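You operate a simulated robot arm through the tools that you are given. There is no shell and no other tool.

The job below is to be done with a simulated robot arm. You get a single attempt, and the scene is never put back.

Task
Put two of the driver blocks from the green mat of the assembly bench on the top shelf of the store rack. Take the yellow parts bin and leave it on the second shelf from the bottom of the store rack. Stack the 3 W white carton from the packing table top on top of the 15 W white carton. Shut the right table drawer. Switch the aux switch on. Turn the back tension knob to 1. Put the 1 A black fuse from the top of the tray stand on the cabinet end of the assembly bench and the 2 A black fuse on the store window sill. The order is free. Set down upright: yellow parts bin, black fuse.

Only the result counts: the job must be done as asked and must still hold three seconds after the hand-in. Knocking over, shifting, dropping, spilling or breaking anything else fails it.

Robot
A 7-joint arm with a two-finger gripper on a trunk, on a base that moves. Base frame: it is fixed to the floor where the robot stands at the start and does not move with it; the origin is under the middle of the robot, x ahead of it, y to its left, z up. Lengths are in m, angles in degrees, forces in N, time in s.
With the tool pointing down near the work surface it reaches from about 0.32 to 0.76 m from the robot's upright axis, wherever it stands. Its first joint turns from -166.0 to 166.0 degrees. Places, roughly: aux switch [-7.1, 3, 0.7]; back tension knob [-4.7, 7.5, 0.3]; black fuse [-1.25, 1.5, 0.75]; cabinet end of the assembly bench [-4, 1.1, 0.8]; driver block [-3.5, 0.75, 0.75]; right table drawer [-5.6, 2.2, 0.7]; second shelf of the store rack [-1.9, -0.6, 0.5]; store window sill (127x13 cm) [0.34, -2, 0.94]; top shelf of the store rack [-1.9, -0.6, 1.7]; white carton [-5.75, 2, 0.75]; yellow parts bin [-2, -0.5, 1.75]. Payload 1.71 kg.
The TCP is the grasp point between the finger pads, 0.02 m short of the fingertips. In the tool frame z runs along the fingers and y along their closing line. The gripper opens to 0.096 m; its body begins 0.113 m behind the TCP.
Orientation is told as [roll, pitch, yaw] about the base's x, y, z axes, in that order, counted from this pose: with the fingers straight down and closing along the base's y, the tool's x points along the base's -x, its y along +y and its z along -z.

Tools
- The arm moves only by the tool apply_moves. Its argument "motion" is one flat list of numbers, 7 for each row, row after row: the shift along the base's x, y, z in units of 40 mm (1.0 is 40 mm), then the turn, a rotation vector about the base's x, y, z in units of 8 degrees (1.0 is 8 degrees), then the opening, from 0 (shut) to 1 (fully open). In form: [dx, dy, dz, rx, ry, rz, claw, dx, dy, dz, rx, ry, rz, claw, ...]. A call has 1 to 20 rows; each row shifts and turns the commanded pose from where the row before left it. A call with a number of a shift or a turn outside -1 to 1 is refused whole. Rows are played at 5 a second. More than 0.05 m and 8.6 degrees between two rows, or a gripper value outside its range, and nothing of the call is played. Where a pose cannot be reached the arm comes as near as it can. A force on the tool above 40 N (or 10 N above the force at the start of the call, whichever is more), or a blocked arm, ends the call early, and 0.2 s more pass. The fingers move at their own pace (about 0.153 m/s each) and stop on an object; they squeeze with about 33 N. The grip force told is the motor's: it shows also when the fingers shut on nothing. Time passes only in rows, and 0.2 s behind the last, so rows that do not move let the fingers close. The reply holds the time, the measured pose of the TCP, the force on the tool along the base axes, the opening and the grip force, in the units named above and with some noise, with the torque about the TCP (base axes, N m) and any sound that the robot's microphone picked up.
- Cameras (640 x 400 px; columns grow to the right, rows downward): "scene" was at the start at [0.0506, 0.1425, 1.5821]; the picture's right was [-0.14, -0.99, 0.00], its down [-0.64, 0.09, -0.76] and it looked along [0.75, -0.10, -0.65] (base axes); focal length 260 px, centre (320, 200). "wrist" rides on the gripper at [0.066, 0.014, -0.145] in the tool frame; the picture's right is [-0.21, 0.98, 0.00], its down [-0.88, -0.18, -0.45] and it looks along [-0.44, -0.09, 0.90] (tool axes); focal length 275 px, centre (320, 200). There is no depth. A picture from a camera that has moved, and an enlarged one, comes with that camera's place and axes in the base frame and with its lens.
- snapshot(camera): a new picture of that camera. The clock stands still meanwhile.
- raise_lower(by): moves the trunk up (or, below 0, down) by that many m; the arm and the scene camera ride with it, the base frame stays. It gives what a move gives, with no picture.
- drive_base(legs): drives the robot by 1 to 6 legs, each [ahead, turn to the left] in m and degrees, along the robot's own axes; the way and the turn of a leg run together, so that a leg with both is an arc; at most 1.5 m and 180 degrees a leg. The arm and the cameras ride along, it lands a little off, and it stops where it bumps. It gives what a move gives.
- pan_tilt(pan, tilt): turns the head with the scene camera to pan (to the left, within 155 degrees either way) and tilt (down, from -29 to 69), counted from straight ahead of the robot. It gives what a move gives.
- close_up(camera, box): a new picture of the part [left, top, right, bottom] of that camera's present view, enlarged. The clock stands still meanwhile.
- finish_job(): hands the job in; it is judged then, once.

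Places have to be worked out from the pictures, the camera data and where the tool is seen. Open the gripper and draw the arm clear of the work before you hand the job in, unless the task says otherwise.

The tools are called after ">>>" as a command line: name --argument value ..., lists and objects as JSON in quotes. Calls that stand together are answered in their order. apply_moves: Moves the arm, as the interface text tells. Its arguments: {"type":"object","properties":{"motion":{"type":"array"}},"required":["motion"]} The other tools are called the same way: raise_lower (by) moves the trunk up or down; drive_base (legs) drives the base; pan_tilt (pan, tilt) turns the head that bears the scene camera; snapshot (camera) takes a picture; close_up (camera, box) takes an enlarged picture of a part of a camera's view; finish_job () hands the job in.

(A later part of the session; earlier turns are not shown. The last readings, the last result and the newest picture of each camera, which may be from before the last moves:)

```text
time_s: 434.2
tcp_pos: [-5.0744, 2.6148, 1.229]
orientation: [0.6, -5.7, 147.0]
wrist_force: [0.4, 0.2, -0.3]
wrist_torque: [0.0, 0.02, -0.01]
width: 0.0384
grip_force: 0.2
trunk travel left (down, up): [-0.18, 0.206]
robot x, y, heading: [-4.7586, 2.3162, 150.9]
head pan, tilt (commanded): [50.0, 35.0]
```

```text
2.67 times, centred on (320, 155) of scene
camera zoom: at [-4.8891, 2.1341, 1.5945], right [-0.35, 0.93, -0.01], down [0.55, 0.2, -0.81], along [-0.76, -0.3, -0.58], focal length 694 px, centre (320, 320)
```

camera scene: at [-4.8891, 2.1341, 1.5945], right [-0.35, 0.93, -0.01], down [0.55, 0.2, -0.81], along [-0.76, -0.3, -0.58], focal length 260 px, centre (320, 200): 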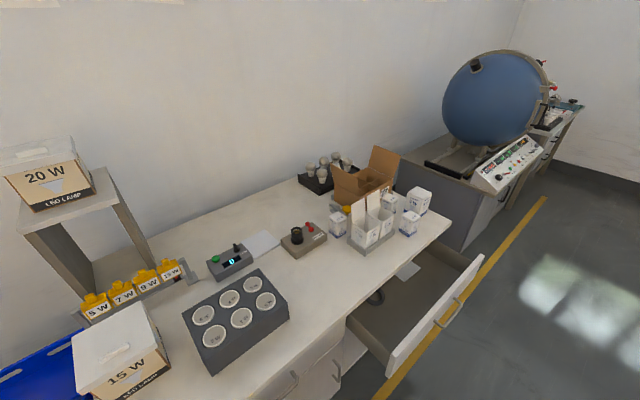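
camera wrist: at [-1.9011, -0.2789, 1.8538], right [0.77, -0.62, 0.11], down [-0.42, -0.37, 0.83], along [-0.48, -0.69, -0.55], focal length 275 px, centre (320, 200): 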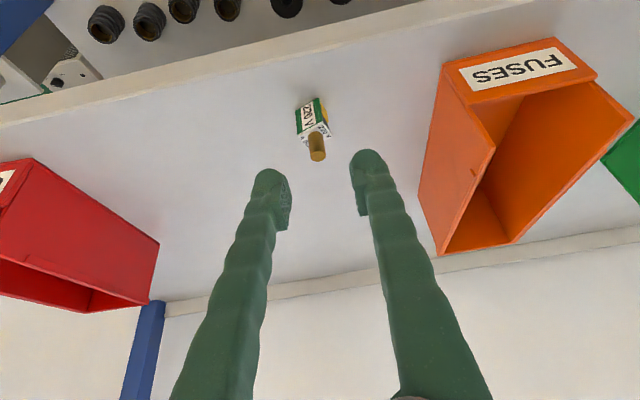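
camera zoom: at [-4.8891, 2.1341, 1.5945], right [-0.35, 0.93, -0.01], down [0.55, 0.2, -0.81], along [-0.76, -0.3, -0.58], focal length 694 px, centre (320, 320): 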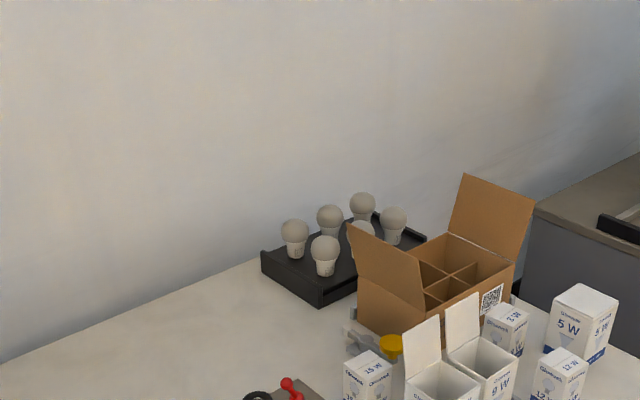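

The small white cartons stand at about [-5.8, 2.05], which matches the place given for white cartons. I zoom in to read each label.

>>> close_up --camera "scene" --box '[320, 180, 400, 250]'

>>> close_up --camera "scene" --box '[370, 170, 450, 250]'

```text
5.71 times, centred on (360, 215) of scene
camera zoom: at [-4.8891, 2.1341, 1.5945], right [-0.35, 0.93, -0.01], down [0.55, 0.2, -0.81], along [-0.76, -0.3, -0.58], focal length 1488 px, centre (91, 114)
```

zoom: 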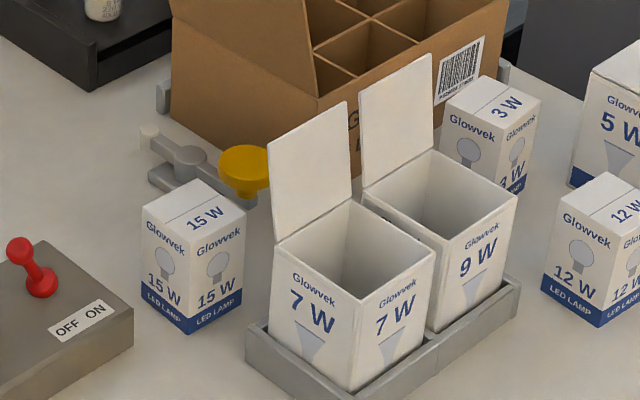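

```text
5.00 times, centred on (410, 210) of scene
camera zoom: at [-4.8891, 2.1341, 1.5945], right [-0.35, 0.93, -0.01], down [0.55, 0.2, -0.81], along [-0.76, -0.3, -0.58], focal length 1302 px, centre (-130, 150)
```

zoom: 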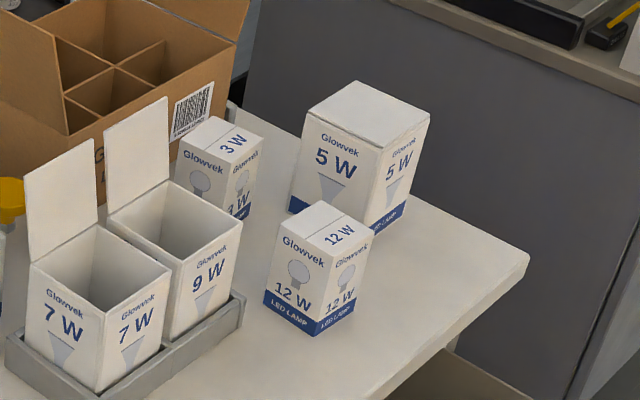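

The cartons are clear now: 15 W at the left by the yellow knob, 3 W at the back beside the brown box, then 5 W, 12 W and the open 7 W and 9 W boxes. The open drawer is in my way, so I shut it first and drive to stand in front of it.

>>> drive_base --legs '[[0, -14], [0.75, 0], [0, 104]]'

>>> pan_tilt --pan 0 --tilt 40

>>> snapshot --camera "scene"

>>> snapshot --camera "wrist"

```text
time_s: 444.7
tcp_pos: [-5.6024, 2.5063, 1.229]
orientation: [0.6, -5.6, -122.2]
wrist_force: [0.4, -0.2, -0.1]
wrist_torque: [0.02, -0.03, -0.04]
width: 0.0385
grip_force: 0.0
trunk travel left (down, up): [-0.18, 0.206]
robot x, y, heading: [-5.3134, 2.8238, -118.3]
head pan, tilt (commanded): [50.0, 35.0]
```

```text
time_s: 445.9
tcp_pos: [-5.593, 2.5243, 1.234]
orientation: [0.7, -6.7, -122.5]
wrist_force: [0.1, -0.3, 1.2]
wrist_torque: [-0.01, 0.05, 0.02]
width: 0.0384
grip_force: 0.1
trunk travel left (down, up): [-0.18, 0.206]
robot x, y, heading: [-5.3135, 2.8252, -118.3]
head pan, tilt (commanded): [0.0, 40.0]
```

```text
taken
camera scene: at [-5.2004, 2.7081, 1.5865], right [-0.88, 0.48, 0.0], down [0.31, 0.58, -0.76], along [-0.36, -0.66, -0.66], focal length 260 px, centre (320, 200)
```

scene: 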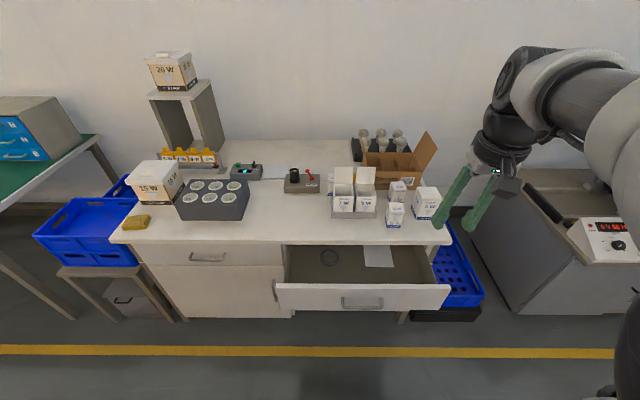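

```text
taken
camera wrist: at [-5.5383, 2.5855, 1.3712], right [0.72, -0.7, 0.04], down [-0.6, -0.59, 0.54], along [-0.35, -0.41, -0.84], focal length 275 px, centre (320, 200)
```

wrist: 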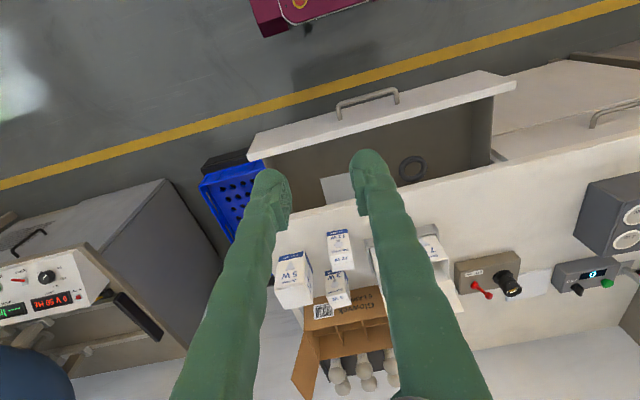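

I am squarely in front of the open drawer. To get heights right I zoom both cameras on the drawer panel and triangulate.

>>> close_up --camera "scene" --box '[260, 220, 480, 330]'

>>> close_up --camera "wrist" --box '[230, 60, 540, 220]'

>>> close_up --camera "scene" --box '[310, 120, 470, 230]'

```text
2.91 times, centred on (370, 275) of scene
camera zoom: at [-5.2004, 2.7081, 1.5865], right [-0.88, 0.48, 0.0], down [0.31, 0.58, -0.76], along [-0.36, -0.66, -0.66], focal length 757 px, centre (174, -18)
```

zoom: 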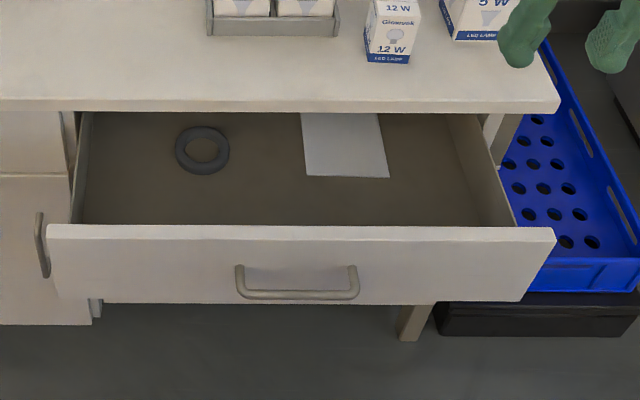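

```text
2.06 times, centred on (385, 140) of wrist
camera zoom: at [-5.5383, 2.5855, 1.3712], right [0.72, -0.7, 0.04], down [-0.6, -0.59, 0.54], along [-0.35, -0.41, -0.84], focal length 568 px, centre (186, 324)
```

zoom: 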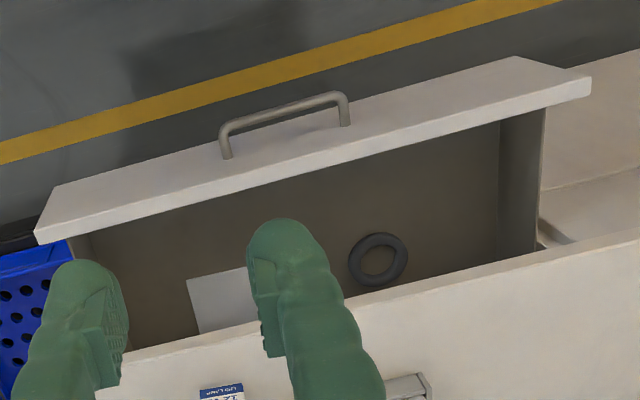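

```text
3.64 times, centred on (390, 175) of scene
camera zoom: at [-5.2004, 2.7081, 1.5865], right [-0.88, 0.48, 0.0], down [0.31, 0.58, -0.76], along [-0.36, -0.66, -0.66], focal length 947 px, centre (66, 291)
```

zoom: 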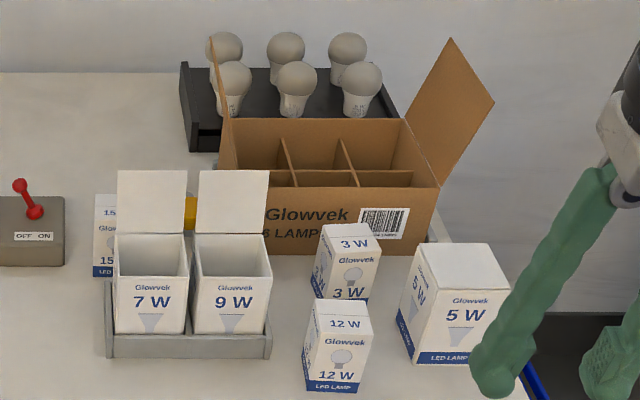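

Triangulation gives the drawer panel from u = 5.71 to 6.31 at n about -0.635 with its top near z = 0.76; the table edge is at n about -0.83. I lower the closed hand, tilted 50° forward, in front of the panel's right part beside the handle.

>>> apply_moves --motion '[-0.12, -0.05, -0.9, -0.57, 0.364, 0.05, 0, -0.12, -0.05, -0.9, -0.57, 0.364, 0.05, 0, -0.12, -0.05, -0.9, -0.57, 0.364, 0.05, 0, -0.12, -0.05, -0.9, -0.57, 0.364, 0.05, 0, -0.12, -0.05, -0.9, -0.57, 0.364, 0.05, 0, -0.12, -0.05, -0.9, -0.57, 0.364, 0.05, 0, -0.12, -0.05, -0.9, -0.57, 0.364, 0.05, 0, -0.12, -0.05, -0.9, -0.57, 0.364, 0.05, 0, -0.12, -0.05, -0.9, 0, 0, 0, 0, -0.12, -0.05, -0.9, 0, 0, 0, 0]'

>>> snapshot --camera "wrist"

>>> snapshot --camera "scene"

```text
time_s: 448.1
tcp_pos: [-5.6729, 2.4782, 0.892]
orientation: [-1.3, -49.7, -117.9]
wrist_force: [0.3, 0.5, -0.3]
wrist_torque: [0.0, -0.02, -0.01]
width: 0.0001
grip_force: 28.7
out of reach, approached as far as the arm can: row 6, 7, 8
trunk travel left (down, up): [-0.18, 0.206]
robot x, y, heading: [-5.311, 2.8256, -118.3]
head pan, tilt (commanded): [0.0, 40.0]
```

```text
taken
camera wrist: at [-5.5858, 2.6041, 0.9361], right [0.79, -0.59, 0.14], down [-0.26, -0.12, 0.96], along [-0.55, -0.8, -0.25], focal length 275 px, centre (320, 200)
```

wrist: 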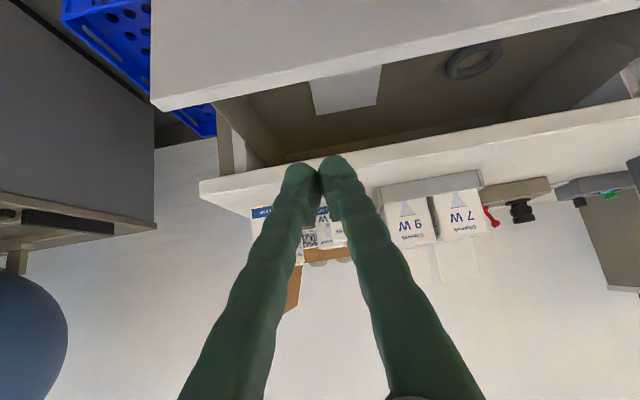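

```text
taken
camera scene: at [-5.2013, 2.7066, 1.5864], right [-0.88, 0.48, 0.0], down [0.31, 0.58, -0.75], along [-0.36, -0.66, -0.66], focal length 260 px, centre (320, 200)
```

scene: 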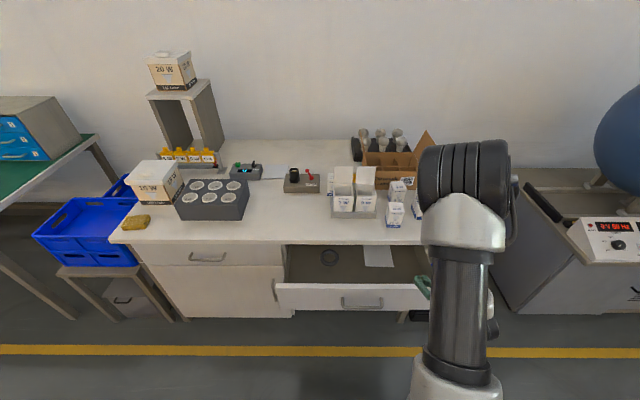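

The table top is at z about 0.806 and the drawer panel's top at about 0.77. I draw back 3 cm and lower the closed fingers to z = 0.71 in front of the panel.

>>> apply_moves --motion '[0.36, 0.65, -0.3, 0, 0, 0, 0, 0, 0, -0.9, 0, 0, 0, 0, 0, 0, -0.9, 0, 0, 0, 0, 0, 0, -0.9, 0, 0, 0, 0, 0, 0, -0.9, 0, 0, 0, 0, 0, 0, -0.6, 0, 0, 0, 0]'

>>> snapshot --camera "wrist"

```text
time_s: 449.5
tcp_pos: [-5.6676, 2.4935, 0.7154]
orientation: [-1.3, -49.8, -118.1]
wrist_force: [0.9, 0.0, 0.0]
wrist_torque: [-0.01, 0.0, 0.0]
width: 0.0003
grip_force: 29.5
out of reach, approached as far as the arm can: row 1
trunk travel left (down, up): [-0.18, 0.206]
robot x, y, heading: [-5.3084, 2.8254, -118.7]
head pan, tilt (commanded): [0.0, 40.0]
```

```text
taken
camera wrist: at [-5.58, 2.6197, 0.7572], right [0.79, -0.59, 0.14], down [-0.26, -0.11, 0.96], along [-0.55, -0.8, -0.24], focal length 275 px, centre (320, 200)
```

wrist: 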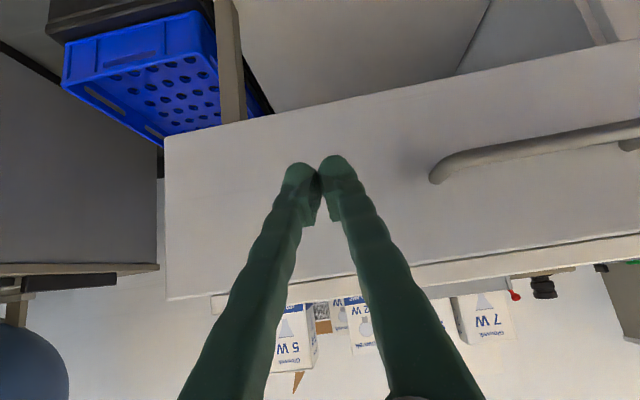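

The closed fingertips face the panel just beside the handle. I push straight in towards the table.

>>> apply_moves --motion '[-0.36, -0.66, 0, 0, 0, 0, 0, -0.36, -0.66, 0, 0, 0, 0, 0, -0.36, -0.66, 0, 0, 0, 0, 0, -0.36, -0.66, 0, 0, 0, 0, 0, -0.36, -0.66, 0, 0, 0, 0, 0]'

>>> snapshot --camera "wrist"

```text
time_s: 450.7
tcp_pos: [-5.7387, 2.3615, 0.715]
orientation: [-1.4, -49.7, -118.0]
wrist_force: [-0.1, 0.6, 0.1]
wrist_torque: [0.01, 0.01, 0.0]
width: 0.0
grip_force: 29.3
trunk travel left (down, up): [-0.18, 0.206]
robot x, y, heading: [-5.3114, 2.8251, -118.7]
head pan, tilt (commanded): [0.0, 40.0]
```

```text
taken
camera wrist: at [-5.6525, 2.4885, 0.7576], right [0.79, -0.59, 0.14], down [-0.26, -0.12, 0.96], along [-0.55, -0.8, -0.24], focal length 275 px, centre (320, 200)
```

wrist: 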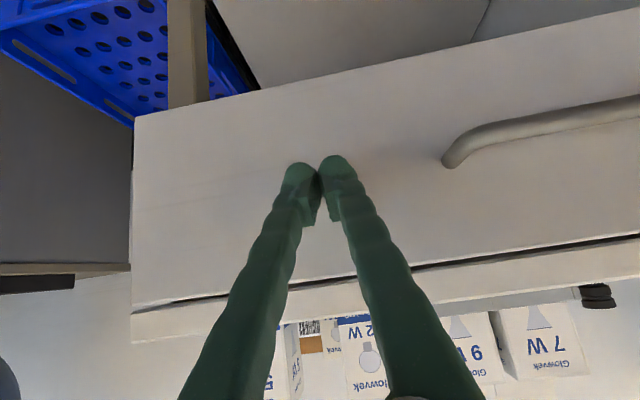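

The drawer slides easily, with the panel now close to the table edge. I push the last 7–10 cm until it stops.

>>> apply_moves --motion '[-0.36, -0.66, 0, 0, 0, 0, 0, -0.36, -0.66, 0, 0, 0, 0, 0]'

>>> apply_moves --motion '[-0.25, -0.44, 0, 0, 0, 0, 0, -0.12, -0.22, 0, 0, 0, 0, 0]'

>>> snapshot --camera "wrist"

```text
time_s: 451.3
tcp_pos: [-5.7692, 2.312, 0.714]
orientation: [-1.4, -49.9, -117.9]
wrist_force: [-0.4, -0.2, -0.1]
wrist_torque: [-0.03, 0.01, -0.03]
width: 0.0
grip_force: 29.0
trunk travel left (down, up): [-0.18, 0.206]
robot x, y, heading: [-5.3103, 2.8269, -118.4]
head pan, tilt (commanded): [0.0, 40.0]
```

```text
time_s: 451.9
tcp_pos: [-5.7832, 2.2875, 0.7142]
orientation: [-1.4, -49.9, -118.0]
wrist_force: [-0.3, 0.3, -0.1]
wrist_torque: [0.03, -0.03, -0.02]
width: 0.0002
grip_force: 28.9
trunk travel left (down, up): [-0.18, 0.206]
robot x, y, heading: [-5.3129, 2.8267, -118.3]
head pan, tilt (commanded): [0.0, 40.0]
```

```text
taken
camera wrist: at [-5.6963, 2.4126, 0.7569], right [0.79, -0.59, 0.14], down [-0.26, -0.12, 0.96], along [-0.55, -0.8, -0.25], focal length 275 px, centre (320, 200)
```

wrist: 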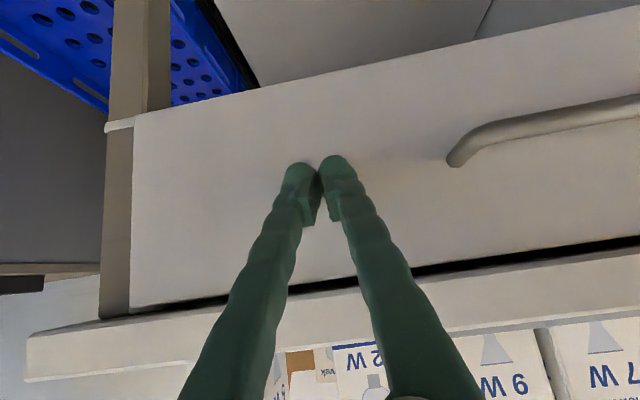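

Still no resistance. I keep pushing by 1 cm steps until it meets its stop.

>>> apply_moves --motion '[-0.12, -0.22, 0, 0, 0, 0, 0, -0.12, -0.22, 0, 0, 0, 0, 0]'

>>> apply_moves --motion '[-0.12, -0.22, 0, 0, 0, 0, 0, -0.12, -0.22, 0, 0, 0, 0, 0]'

>>> snapshot --camera "wrist"

>>> snapshot --camera "scene"

```text
time_s: 452.5
tcp_pos: [-5.7862, 2.286, 0.7206]
orientation: [-1.5, -50.0, -118.1]
wrist_force: [0.1, 0.3, -0.7]
wrist_torque: [-0.01, 0.01, 0.01]
width: 0.0
grip_force: 29.4
trunk travel left (down, up): [-0.18, 0.206]
robot x, y, heading: [-5.3133, 2.8285, -118.4]
head pan, tilt (commanded): [0.0, 40.0]
stopped in row 2: the force on the tool passed its limit at 46 N (the readings are from after the stop); the commanded pose is now the measured one
```

```text
time_s: 453.0
tcp_pos: [-5.7857, 2.2877, 0.7268]
orientation: [-1.5, -50.3, -118.1]
wrist_force: [-0.5, 0.1, -1.9]
wrist_torque: [0.02, -0.02, 0.02]
width: 0.0
grip_force: 29.3
trunk travel left (down, up): [-0.18, 0.206]
robot x, y, heading: [-5.3099, 2.8304, -118.7]
head pan, tilt (commanded): [0.0, 40.0]
stopped in row 2: the force on the tool passed its limit at 46 N (the readings are from after the stop); the commanded pose is now the measured one
```

```text
taken
camera wrist: at [-5.6978, 2.4132, 0.7695], right [0.79, -0.59, 0.14], down [-0.25, -0.11, 0.96], along [-0.56, -0.8, -0.24], focal length 275 px, centre (320, 200)
```

wrist: 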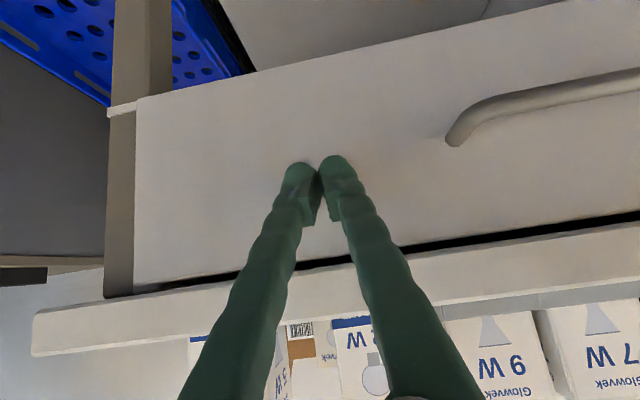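

```text
taken
camera scene: at [-5.202, 2.7061, 1.5864], right [-0.88, 0.48, 0.0], down [0.31, 0.58, -0.75], along [-0.36, -0.66, -0.66], focal length 260 px, centre (320, 200)
```

scene: 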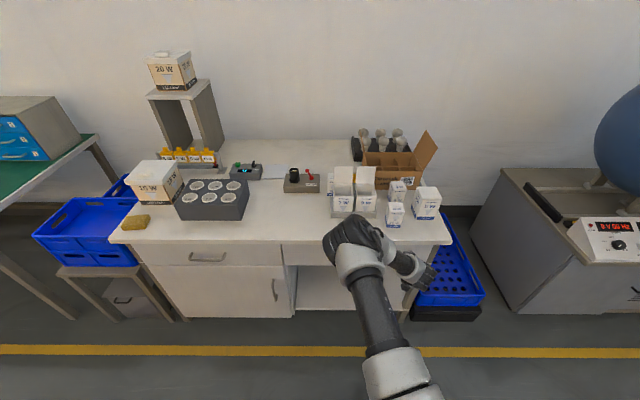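

The push met a firm stop at 46 N twice, so the drawer is shut. I draw the hand back and up, and check it.

>>> apply_moves --motion '[0.36, 0.66, 0, 0, 0, 0, 0, 0.36, 0.66, 0, 0, 0, 0, 0, 0.36, 0.66, 0, 0, 0, 0, 0, 0.3, 0.5, 0.6, 0, 0, 0, 0, 0, 0, 1, 0, 0, 0, 0, 0, 0, 1, 0, 0, 0, 0, 0, 0, 1, 0, 0, 0, 0, 0, 0, 1, 0, 0, 0, 0, 0, 0, 1, 0, 0, 0, 0, 0, 0, 1, 0, 0, 0, 0]'

>>> snapshot --camera "scene"

>>> snapshot --camera "wrist"

```text
time_s: 455.2
tcp_pos: [-5.7318, 2.3879, 0.9942]
orientation: [-1.5, -50.3, -118.2]
wrist_force: [-0.5, 0.0, -0.1]
wrist_torque: [-0.02, 0.06, -0.01]
width: 0.0003
grip_force: 29.9
trunk travel left (down, up): [-0.18, 0.206]
robot x, y, heading: [-5.3101, 2.8297, -118.5]
head pan, tilt (commanded): [0.0, 40.0]
```

```text
taken
camera scene: at [-5.2004, 2.7085, 1.5866], right [-0.88, 0.48, 0.0], down [0.31, 0.58, -0.76], along [-0.36, -0.66, -0.65], focal length 260 px, centre (320, 200)
```

scene: 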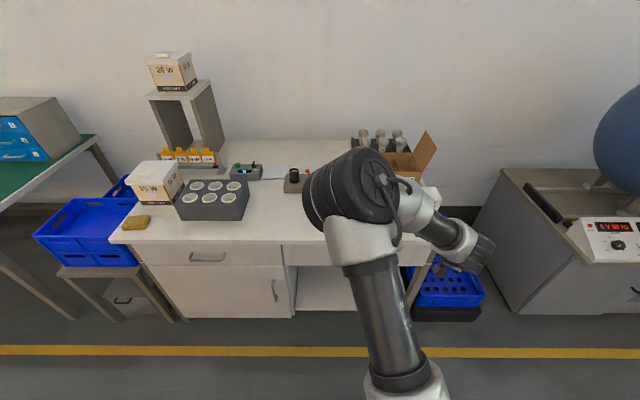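

```text
taken
camera wrist: at [-5.642, 2.5139, 1.0349], right [0.79, -0.59, 0.14], down [-0.25, -0.11, 0.96], along [-0.56, -0.8, -0.24], focal length 275 px, centre (320, 200)
```

wrist: 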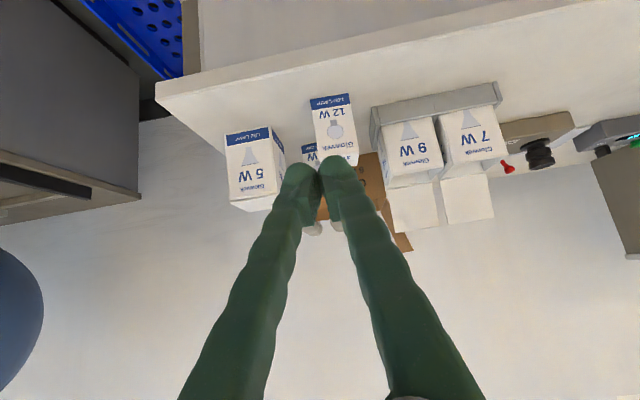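

The drawer front is flush now. I raise the hand and turn the tool straight down before driving nearer to the cartons.

>>> apply_moves --motion '[0, 0, 0.5, 0.69, -0.37, 0, 0.5, 0, 0, 0.5, 0.69, -0.37, 0, 0.5, 0, 0, 0.5, 0.69, -0.37, 0, 0.5, 0, 0, 0.5, 0.69, -0.37, 0, 0.5, 0, 0, 0.5, 0.69, -0.37, 0, 0.5, 0, 0, 0.5, 0.69, -0.37, 0, 0.5, 0, 0, 0.5, 0.69, -0.37, 0, 0.5, 0, 0, 0.5, 0.69, -0.37, 0, 0.5]'

>>> drive_base --legs '[[0.27, 0]]'

>>> snapshot --camera "wrist"

>>> snapshot --camera "scene"

```text
time_s: 457.0
tcp_pos: [-5.7334, 2.3842, 1.1531]
orientation: [-1.5, 0.1, -118.3]
wrist_force: [0.3, 0.4, -0.2]
wrist_torque: [0.01, 0.01, 0.0]
width: 0.0479
grip_force: 0.0
trunk travel left (down, up): [-0.18, 0.206]
robot x, y, heading: [-5.3094, 2.8271, -118.4]
head pan, tilt (commanded): [0.0, 40.0]
```

```text
time_s: 459.0
tcp_pos: [-5.862, 2.1446, 1.1523]
orientation: [-1.3, -0.1, -118.1]
wrist_force: [0.0, -1.0, -0.2]
wrist_torque: [0.01, -0.06, 0.01]
width: 0.0481
grip_force: 0.1
trunk travel left (down, up): [-0.18, 0.206]
robot x, y, heading: [-5.4412, 2.5883, -118.4]
head pan, tilt (commanded): [0.0, 40.0]
```

```text
taken
camera wrist: at [-5.8163, 2.1939, 1.2968], right [0.77, -0.64, -0.02], down [-0.57, -0.69, 0.45], along [-0.3, -0.33, -0.89], focal length 275 px, centre (320, 200)
```

wrist: 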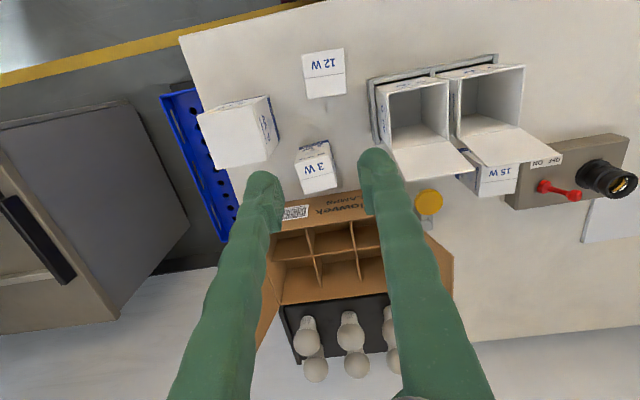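

```text
taken
camera scene: at [-5.3315, 2.4669, 1.5864], right [-0.88, 0.48, 0.0], down [0.31, 0.58, -0.75], along [-0.36, -0.66, -0.66], focal length 260 px, centre (320, 200)
```

scene: 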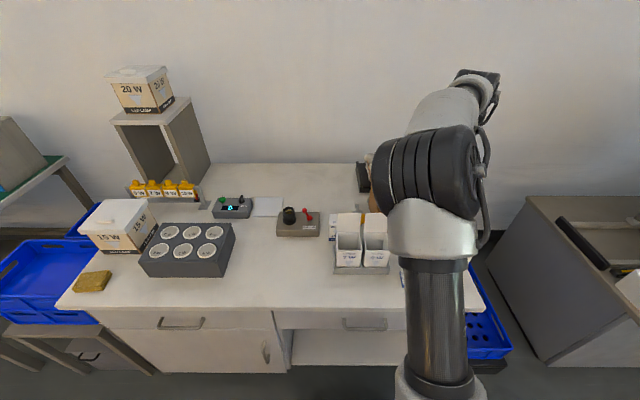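

This is a good view from above: 3 W stands free with gaps all round, and 15 W is partly hidden behind the 7 W box's raised lid. I zoom in on both.

>>> close_up --camera "wrist" --box '[270, 110, 430, 210]'

>>> close_up --camera "wrist" --box '[400, 110, 560, 210]'

>>> close_up --camera "scene" --box '[270, 180, 400, 280]'

```text
4.00 times, centred on (350, 160) of wrist
camera zoom: at [-5.8163, 2.1939, 1.2968], right [0.77, -0.64, -0.02], down [-0.57, -0.69, 0.45], along [-0.3, -0.33, -0.89], focal length 1101 px, centre (200, 360)
```

zoom: 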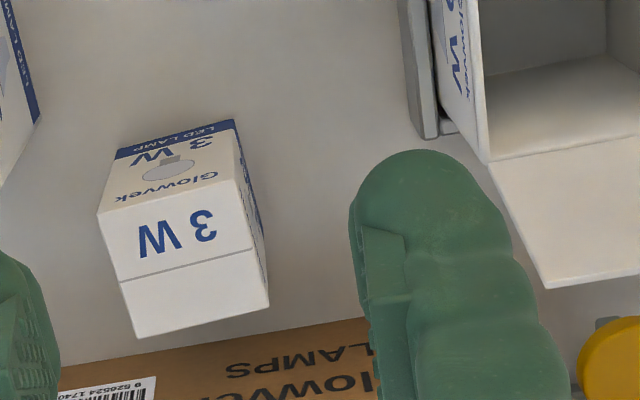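

```text
4.00 times, centred on (480, 160) of wrist
camera zoom: at [-5.8163, 2.1939, 1.2968], right [0.77, -0.64, -0.02], down [-0.57, -0.69, 0.45], along [-0.3, -0.33, -0.89], focal length 1101 px, centre (-320, 360)
```

zoom: 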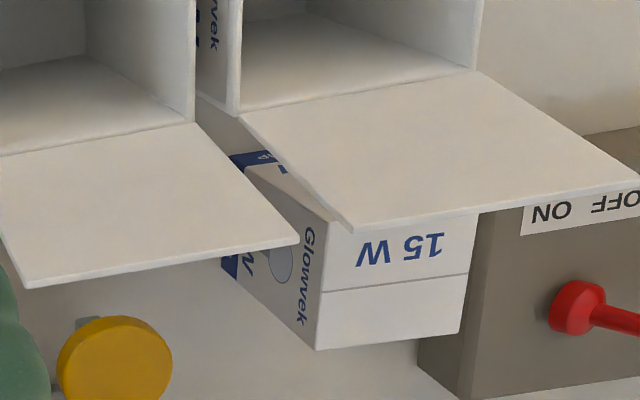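

```text
4.00 times, centred on (335, 230) of scene
camera zoom: at [-5.3315, 2.4669, 1.5864], right [-0.88, 0.48, 0.0], down [0.31, 0.58, -0.75], along [-0.36, -0.66, -0.66], focal length 1041 px, centre (260, 80)
```

zoom: 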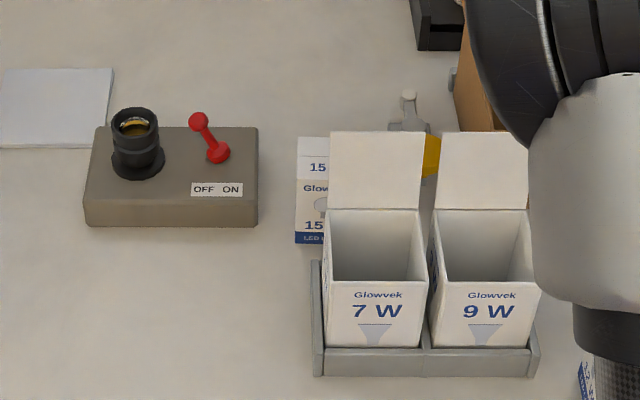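

The 3 W carton is about 5.5 cm square, centred at [-5.929, 2.080] with its top near z = 0.89; the 15 W carton's centre is at u = 5.916, n = -1.119. I drive 8 cm nearer and open the fingers above the 3 W carton.

>>> drive_base --legs '[[0.08, 0]]'

>>> apply_moves --motion '[0, 0, 0, 0, 0, 0.25, 0.9, 0, 0, 0, 0, 0, 0, 0.9]'

>>> snapshot --camera "wrist"

```text
time_s: 460.1
tcp_pos: [-5.8747, 2.1181, 1.1771]
orientation: [-1.2, -2.6, -118.1]
wrist_force: [0.3, 2.1, 1.0]
wrist_torque: [-0.19, 0.18, 0.04]
width: 0.048
grip_force: 0.1
trunk travel left (down, up): [-0.18, 0.206]
robot x, y, heading: [-5.4794, 2.5163, -118.6]
head pan, tilt (commanded): [0.0, 40.0]
```

```text
time_s: 460.7
tcp_pos: [-5.8878, 2.0985, 1.1688]
orientation: [-1.1, -1.6, -116.1]
wrist_force: [0.5, 1.3, -0.1]
wrist_torque: [-0.14, 0.09, 0.01]
width: 0.0865
grip_force: 0.1
trunk travel left (down, up): [-0.18, 0.206]
robot x, y, heading: [-5.4807, 2.5198, -118.7]
head pan, tilt (commanded): [0.0, 40.0]
```

```text
taken
camera wrist: at [-5.8413, 2.1525, 1.3115], right [0.79, -0.62, -0.01], down [-0.54, -0.7, 0.47], along [-0.3, -0.36, -0.88], focal length 275 px, centre (320, 200)
```

wrist: 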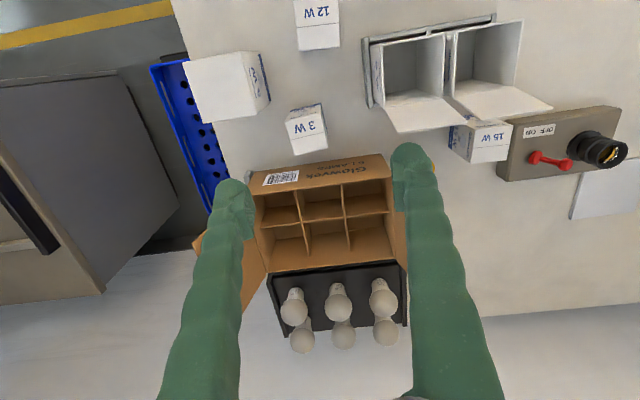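

The view agrees: the 3 W carton is at about [-5.9265, 2.084]. I centre over it, level the tool and come down to z = 0.96.

>>> apply_moves --motion '[-0.5, -0.2, -0.3, 0.12, -0.21, 0, 0.9, -0.47, -0.16, -0.5, 0, 0, 0, 0.9, 0, 0, -1, 0, 0, 0, 0.9, 0, 0, -1, 0, 0, 0, 0.9, 0, 0, -1, 0, 0, 0, 0.9, 0, 0, -1, 0, 0, 0, 0.9, 0, 0, -0.4, 0, 0, 0, 0.9, 0, 0, 0, 0, 0, 0, 0.9]'

>>> snapshot --camera "wrist"

```text
time_s: 462.5
tcp_pos: [-5.9268, 2.079, 0.9584]
orientation: [0.0, 0.5, -116.1]
wrist_force: [0.0, 0.1, -0.4]
wrist_torque: [-0.02, 0.01, 0.0]
width: 0.0865
grip_force: 0.1
trunk travel left (down, up): [-0.18, 0.206]
robot x, y, heading: [-5.4816, 2.5211, -118.5]
head pan, tilt (commanded): [0.0, 40.0]
```

```text
taken
camera wrist: at [-5.8866, 2.1293, 1.1023], right [0.79, -0.62, 0.0], down [-0.55, -0.71, 0.44], along [-0.27, -0.34, -0.9], focal length 275 px, centre (320, 200)
```

wrist: 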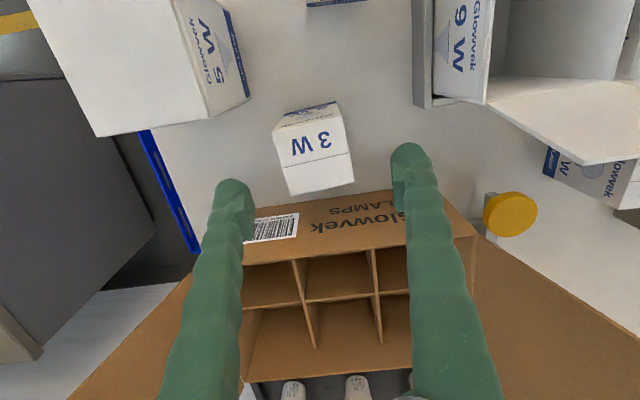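

The fingers straddle the 3 W carton with clear space around them. I lower to z = 0.872 and close gently.

>>> apply_moves --motion '[-0.1, 0, -0.9, 0, 0, 0, 0.9, 0, 0, -0.8, 0, 0, 0, 0.9, 0, 0, -0.45, 0, 0, 0, 0.9, 0, 0, 0, 0, 0, 0, 0.9]'

>>> snapshot --camera "wrist"

```text
time_s: 463.5
tcp_pos: [-5.9323, 2.0749, 0.8695]
orientation: [-0.1, 0.5, -116.2]
wrist_force: [0.5, 0.5, 0.7]
wrist_torque: [-0.01, 0.01, 0.01]
width: 0.0863
grip_force: 0.1
trunk travel left (down, up): [-0.18, 0.206]
robot x, y, heading: [-5.4803, 2.5234, -118.3]
head pan, tilt (commanded): [0.0, 40.0]
```

```text
taken
camera wrist: at [-5.8912, 2.1264, 1.0159], right [0.79, -0.62, 0.0], down [-0.55, -0.71, 0.44], along [-0.27, -0.34, -0.9], focal length 275 px, centre (320, 200)
```

wrist: 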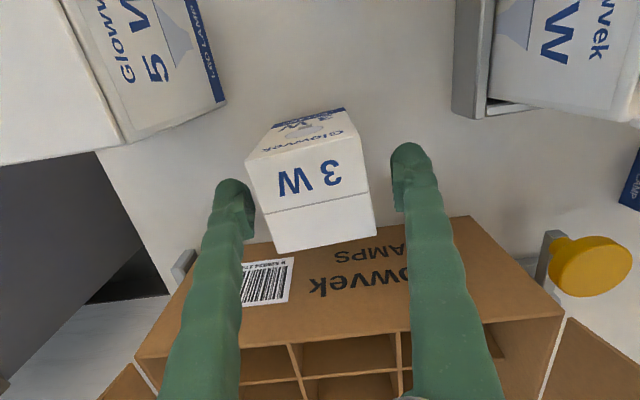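

The carton is centred between the pads. I close on it and lift slightly.

>>> apply_moves --motion '[0, 0, 0, 0, 0, 0, 0.5, 0, 0, 0, 0, 0, 0, 0.3, 0, 0, 0, 0, 0, 0, 0.2, 0, 0, 0, 0, 0, 0, 0]'

>>> snapshot --camera "wrist"

```text
time_s: 464.5
tcp_pos: [-5.932, 2.0756, 0.8716]
orientation: [-0.1, 0.6, -116.1]
wrist_force: [0.7, -0.4, -0.2]
wrist_torque: [-0.01, 0.02, 0.02]
width: 0.0615
grip_force: 33.1
trunk travel left (down, up): [-0.18, 0.206]
robot x, y, heading: [-5.4793, 2.5205, -118.7]
head pan, tilt (commanded): [0.0, 40.0]
```

```text
taken
camera wrist: at [-5.8912, 2.1262, 1.0161], right [0.79, -0.61, 0.0], down [-0.55, -0.71, 0.44], along [-0.27, -0.34, -0.9], focal length 275 px, centre (320, 200)
```

wrist: 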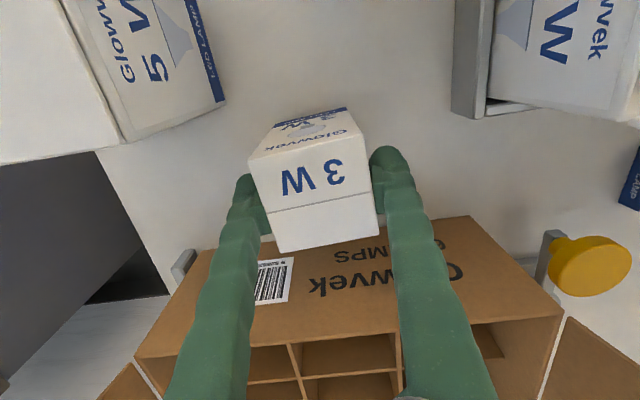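

The carton is held at 61.5 mm width, so the tops are at z about 0.879. I lift it 23 cm, above the raised lids.

>>> apply_moves --motion '[0, 0, 0.4, 0, 0, 0, 0, 0, 0, 0.9, 0, 0, 0, 0, 0, 0, 0.9, 0, 0, 0, 0, 0, 0, 0.9, 0, 0, 0, 0, 0, 0, 0.9, 0, 0, 0, 0, 0, 0, 0.9, 0, 0, 0, 0, 0, 0, 0.9, 0, 0, 0, 0]'

>>> snapshot --camera "wrist"

>>> snapshot --camera "scene"

```text
time_s: 466.1
tcp_pos: [-5.9343, 2.0762, 1.1022]
orientation: [-0.1, 0.7, -116.1]
wrist_force: [-0.3, -0.4, -0.6]
wrist_torque: [0.0, 0.0, 0.0]
width: 0.0611
grip_force: 33.0
trunk travel left (down, up): [-0.18, 0.206]
robot x, y, heading: [-5.4771, 2.5204, -118.4]
head pan, tilt (commanded): [0.0, 40.0]
```

```text
taken
camera wrist: at [-5.8933, 2.1264, 1.2475], right [0.79, -0.62, 0.0], down [-0.55, -0.71, 0.44], along [-0.27, -0.34, -0.9], focal length 275 px, centre (320, 200)
```

wrist: 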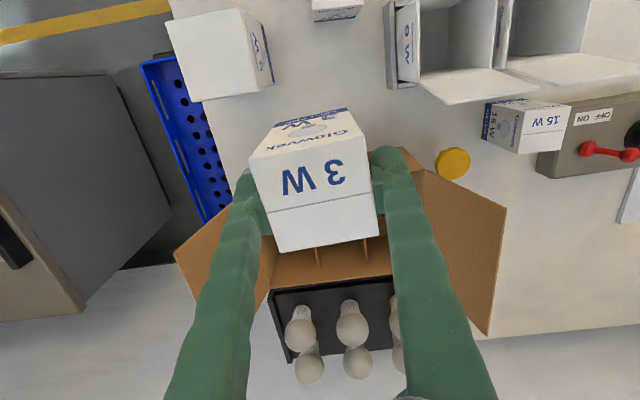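

```text
taken
camera scene: at [-5.3683, 2.3992, 1.5865], right [-0.88, 0.48, 0.0], down [0.31, 0.58, -0.76], along [-0.36, -0.66, -0.66], focal length 260 px, centre (320, 200)
```

scene: 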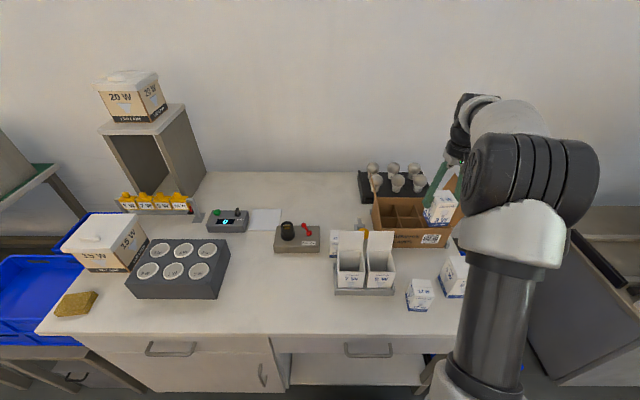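

The carton is lifted cleanly. The 15 W carton's whole top is visible in this wrist view, so I zoom in to fix its place.

>>> close_up --camera "wrist" --box '[460, 80, 620, 180]'

>>> close_up --camera "scene" --box '[280, 200, 440, 300]'

```text
4.00 times, centred on (540, 130) of wrist
camera zoom: at [-5.8933, 2.1264, 1.2475], right [0.79, -0.62, 0.0], down [-0.55, -0.71, 0.44], along [-0.27, -0.34, -0.9], focal length 1101 px, centre (-560, 480)
```

zoom: 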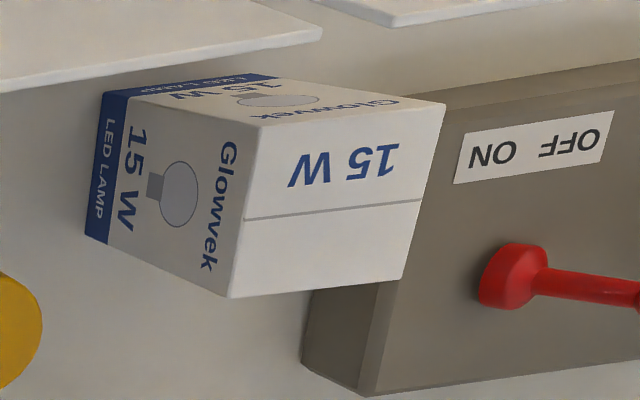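

```text
4.00 times, centred on (360, 250) of scene
camera zoom: at [-5.3683, 2.3992, 1.5865], right [-0.88, 0.48, 0.0], down [0.31, 0.58, -0.76], along [-0.36, -0.66, -0.66], focal length 1041 px, centre (160, 0)
```

zoom: 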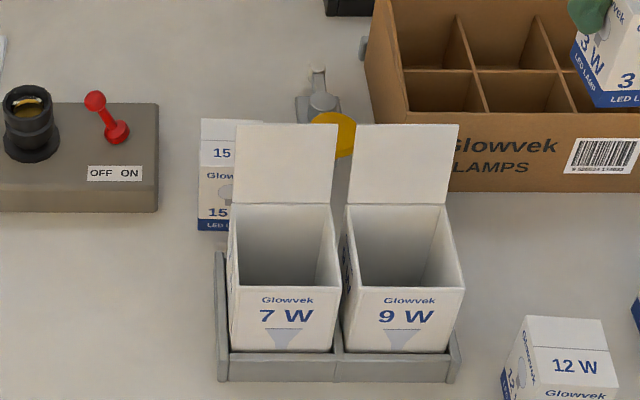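

Triangulated, the 15 W carton's top is at z about 0.89 and its centre at about [-5.718, 1.889], its edges at -31°. I carry the 3 W carton over it, turning 5° to align.

>>> apply_moves --motion '[0.66, -0.6, 0, 0, 0, -0.1, 0, 0.66, -0.6, 0, 0, 0, -0.1, 0, 0.66, -0.6, 0, 0, 0, -0.1, 0, 0.66, -0.6, 0, 0, 0, -0.1, 0, 0.66, -0.6, 0, 0, 0, -0.1, 0, 0.66, -0.6, 0, 0, 0, -0.1, 0, 0.66, -0.6, 0, 0, 0, -0.05, 0, 0.68, -0.65, 0, 0, 0, 0, 0, 0, 0, 0, 0, 0, 0, 0, 0, 0, 0, 0, 0, 0, 0]'

>>> snapshot --camera "wrist"

>>> close_up --camera "scene" --box '[260, 120, 460, 300]'

```text
time_s: 468.3
tcp_pos: [-5.7229, 1.8777, 1.1025]
orientation: [-0.1, 0.5, -121.2]
wrist_force: [-0.2, -0.3, -1.3]
wrist_torque: [0.01, -0.08, 0.01]
width: 0.0604
grip_force: 32.9
trunk travel left (down, up): [-0.18, 0.206]
robot x, y, heading: [-5.4782, 2.5182, -118.9]
head pan, tilt (commanded): [0.0, 40.0]
```

```text
taken
camera wrist: at [-5.6782, 1.9248, 1.2481], right [0.73, -0.68, 0.0], down [-0.61, -0.66, 0.44], along [-0.3, -0.32, -0.9], focal length 275 px, centre (320, 200)
```

wrist: 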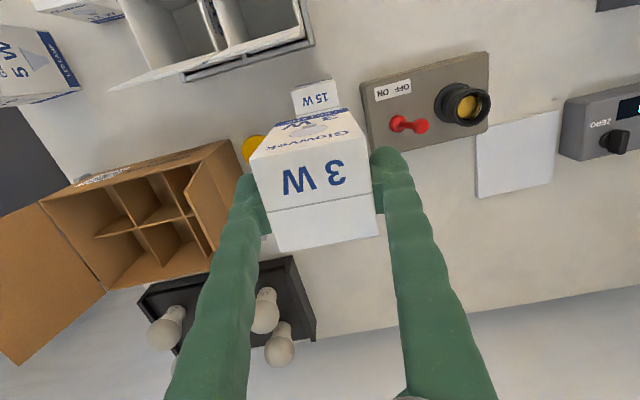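

```text
2.22 times, centred on (360, 210) of scene
camera zoom: at [-5.3687, 2.3988, 1.5865], right [-0.88, 0.48, 0.0], down [0.31, 0.58, -0.76], along [-0.36, -0.66, -0.66], focal length 578 px, centre (231, 178)
```

zoom: 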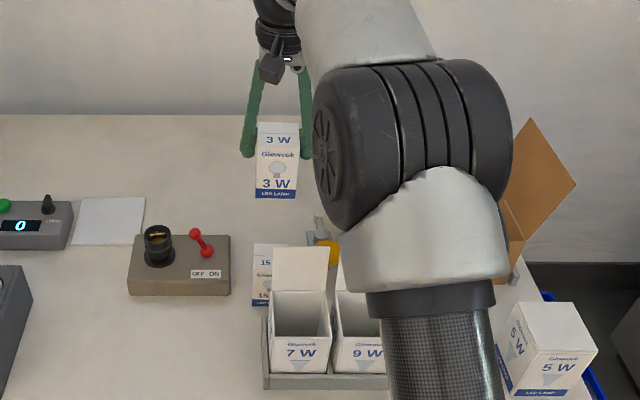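

The 15 W carton peeks out under the front of the carried one. I zoom in to fine-tune the alignment.

>>> close_up --camera "wrist" --box '[240, 60, 400, 160]'

```text
4.00 times, centred on (320, 110) of wrist
camera zoom: at [-5.6782, 1.9248, 1.2481], right [0.73, -0.68, 0.0], down [-0.61, -0.66, 0.44], along [-0.3, -0.32, -0.9], focal length 1101 px, centre (320, 560)
```

zoom: 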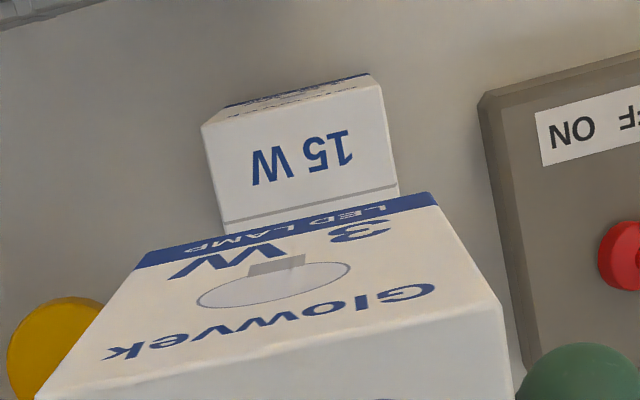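

Comparing both front edges in this one view, the carried carton must come back about 13 mm. I shift it by that and lower to just above the 15 W carton.

>>> apply_moves --motion '[0.165, 0.28, -0.5, 0, 0, 0, 0, 0, 0, -0.9, 0, 0, 0, 0, 0, 0, -0.9, 0, 0, 0, 0, 0, 0, -0.6, 0, 0, 0, 0, 0, 0, 0, 0, 0, 0, 0]'

>>> snapshot --camera "wrist"

>>> close_up --camera "scene" --box '[300, 150, 420, 270]'

```text
time_s: 469.5
tcp_pos: [-5.716, 1.894, 0.984]
orientation: [-0.1, 0.5, -121.3]
wrist_force: [0.6, 0.0, -0.6]
wrist_torque: [0.0, 0.03, 0.0]
width: 0.0605
grip_force: 33.4
trunk travel left (down, up): [-0.18, 0.206]
robot x, y, heading: [-5.4815, 2.5206, -118.6]
head pan, tilt (commanded): [0.0, 40.0]
```

```text
taken
camera wrist: at [-5.67, 1.9403, 1.1296], right [0.73, -0.68, 0.0], down [-0.61, -0.66, 0.44], along [-0.3, -0.32, -0.9], focal length 275 px, centre (320, 200)
```

wrist: 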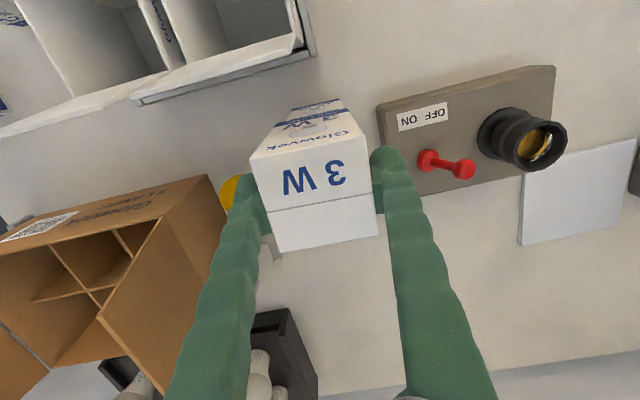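

```text
3.33 times, centred on (360, 210) of scene
camera zoom: at [-5.3684, 2.3989, 1.5865], right [-0.88, 0.48, 0.0], down [0.31, 0.58, -0.76], along [-0.36, -0.66, -0.66], focal length 868 px, centre (187, 167)
```

zoom: 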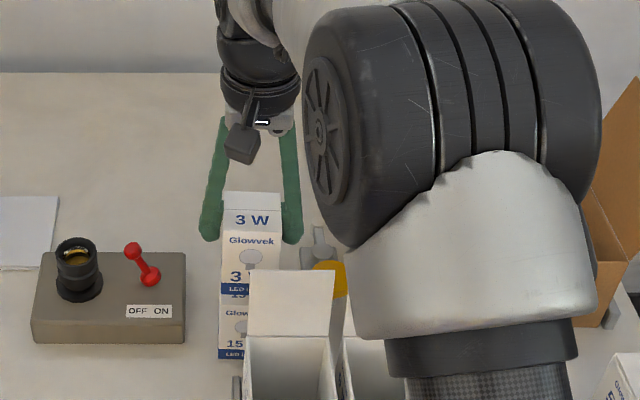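

The edges line up well in both views. I lower the last centimetres in small steps.

>>> apply_moves --motion '[0, 0, -0.3, 0, 0, 0, 0, 0, 0, -0.1, 0, 0, 0, 0]'

>>> apply_moves --motion '[0, 0, -0.08, 0, 0, 0, 0, 0, 0, -0.06, 0, 0, 0, 0]'

>>> apply_moves --motion '[0, 0, -0.05, 0, 0, 0, 0, 0, 0, -0.05, 0, 0, 0, 0]'

>>> close_up --camera "scene" --box '[320, 190, 400, 270]'

```text
time_s: 470.1
tcp_pos: [-5.7166, 1.8936, 0.9691]
orientation: [-0.1, 0.4, -121.3]
wrist_force: [0.7, -0.1, -1.3]
wrist_torque: [0.03, -0.03, -0.03]
width: 0.0606
grip_force: 33.4
trunk travel left (down, up): [-0.18, 0.206]
robot x, y, heading: [-5.4831, 2.5216, -118.6]
head pan, tilt (commanded): [0.0, 40.0]
```

```text
time_s: 470.7
tcp_pos: [-5.7148, 1.8932, 0.9631]
orientation: [-0.1, 0.6, -121.3]
wrist_force: [-0.5, -0.6, -0.8]
wrist_torque: [0.04, 0.0, -0.03]
width: 0.0603
grip_force: 32.8
trunk travel left (down, up): [-0.18, 0.206]
robot x, y, heading: [-5.4778, 2.5181, -118.5]
head pan, tilt (commanded): [0.0, 40.0]
```

```text
time_s: 471.3
tcp_pos: [-5.7151, 1.894, 0.9629]
orientation: [-0.1, 0.1, -121.3]
wrist_force: [0.1, 1.6, 23.2]
wrist_torque: [0.27, -0.06, -0.02]
width: 0.0609
grip_force: 33.1
trunk travel left (down, up): [-0.18, 0.206]
robot x, y, heading: [-5.4793, 2.5179, -118.3]
head pan, tilt (commanded): [0.0, 40.0]
```

```text
5.00 times, centred on (360, 230) of scene
camera zoom: at [-5.3676, 2.4011, 1.5868], right [-0.88, 0.48, 0.0], down [0.31, 0.57, -0.76], along [-0.36, -0.66, -0.65], focal length 1302 px, centre (120, 50)
```

zoom: 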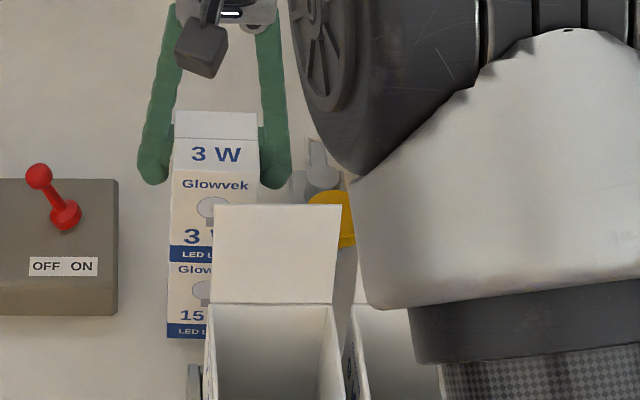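

The 3 W carton rests on the 15 W one with 23 N, edges flush. I ease off, open the fingers and rise straight up.

>>> apply_moves --motion '[0, 0, 0.05, 0, 0, 0, 0, 0, 0, 0, 0, 0, 0, 0.75, 0, 0, 0, 0, 0, 0, 0.85, 0, 0, 0, 0, 0, 0, 0.9, 0, 0, 0, 0, 0, 0, 0.9]'

>>> snapshot --camera "wrist"

```text
time_s: 472.5
tcp_pos: [-5.7136, 1.894, 0.9618]
orientation: [-0.1, 0.6, -121.2]
wrist_force: [-0.4, -0.4, 0.2]
wrist_torque: [-0.02, 0.0, 0.04]
width: 0.0863
grip_force: 0.0
trunk travel left (down, up): [-0.18, 0.206]
robot x, y, heading: [-5.4766, 2.5201, -118.5]
head pan, tilt (commanded): [0.0, 40.0]
```

```text
taken
camera wrist: at [-5.669, 1.9403, 1.1065], right [0.73, -0.68, 0.0], down [-0.61, -0.66, 0.44], along [-0.3, -0.32, -0.9], focal length 275 px, centre (320, 200)
```

wrist: 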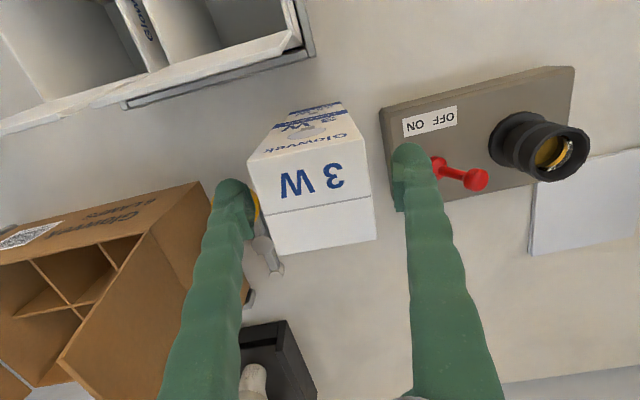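

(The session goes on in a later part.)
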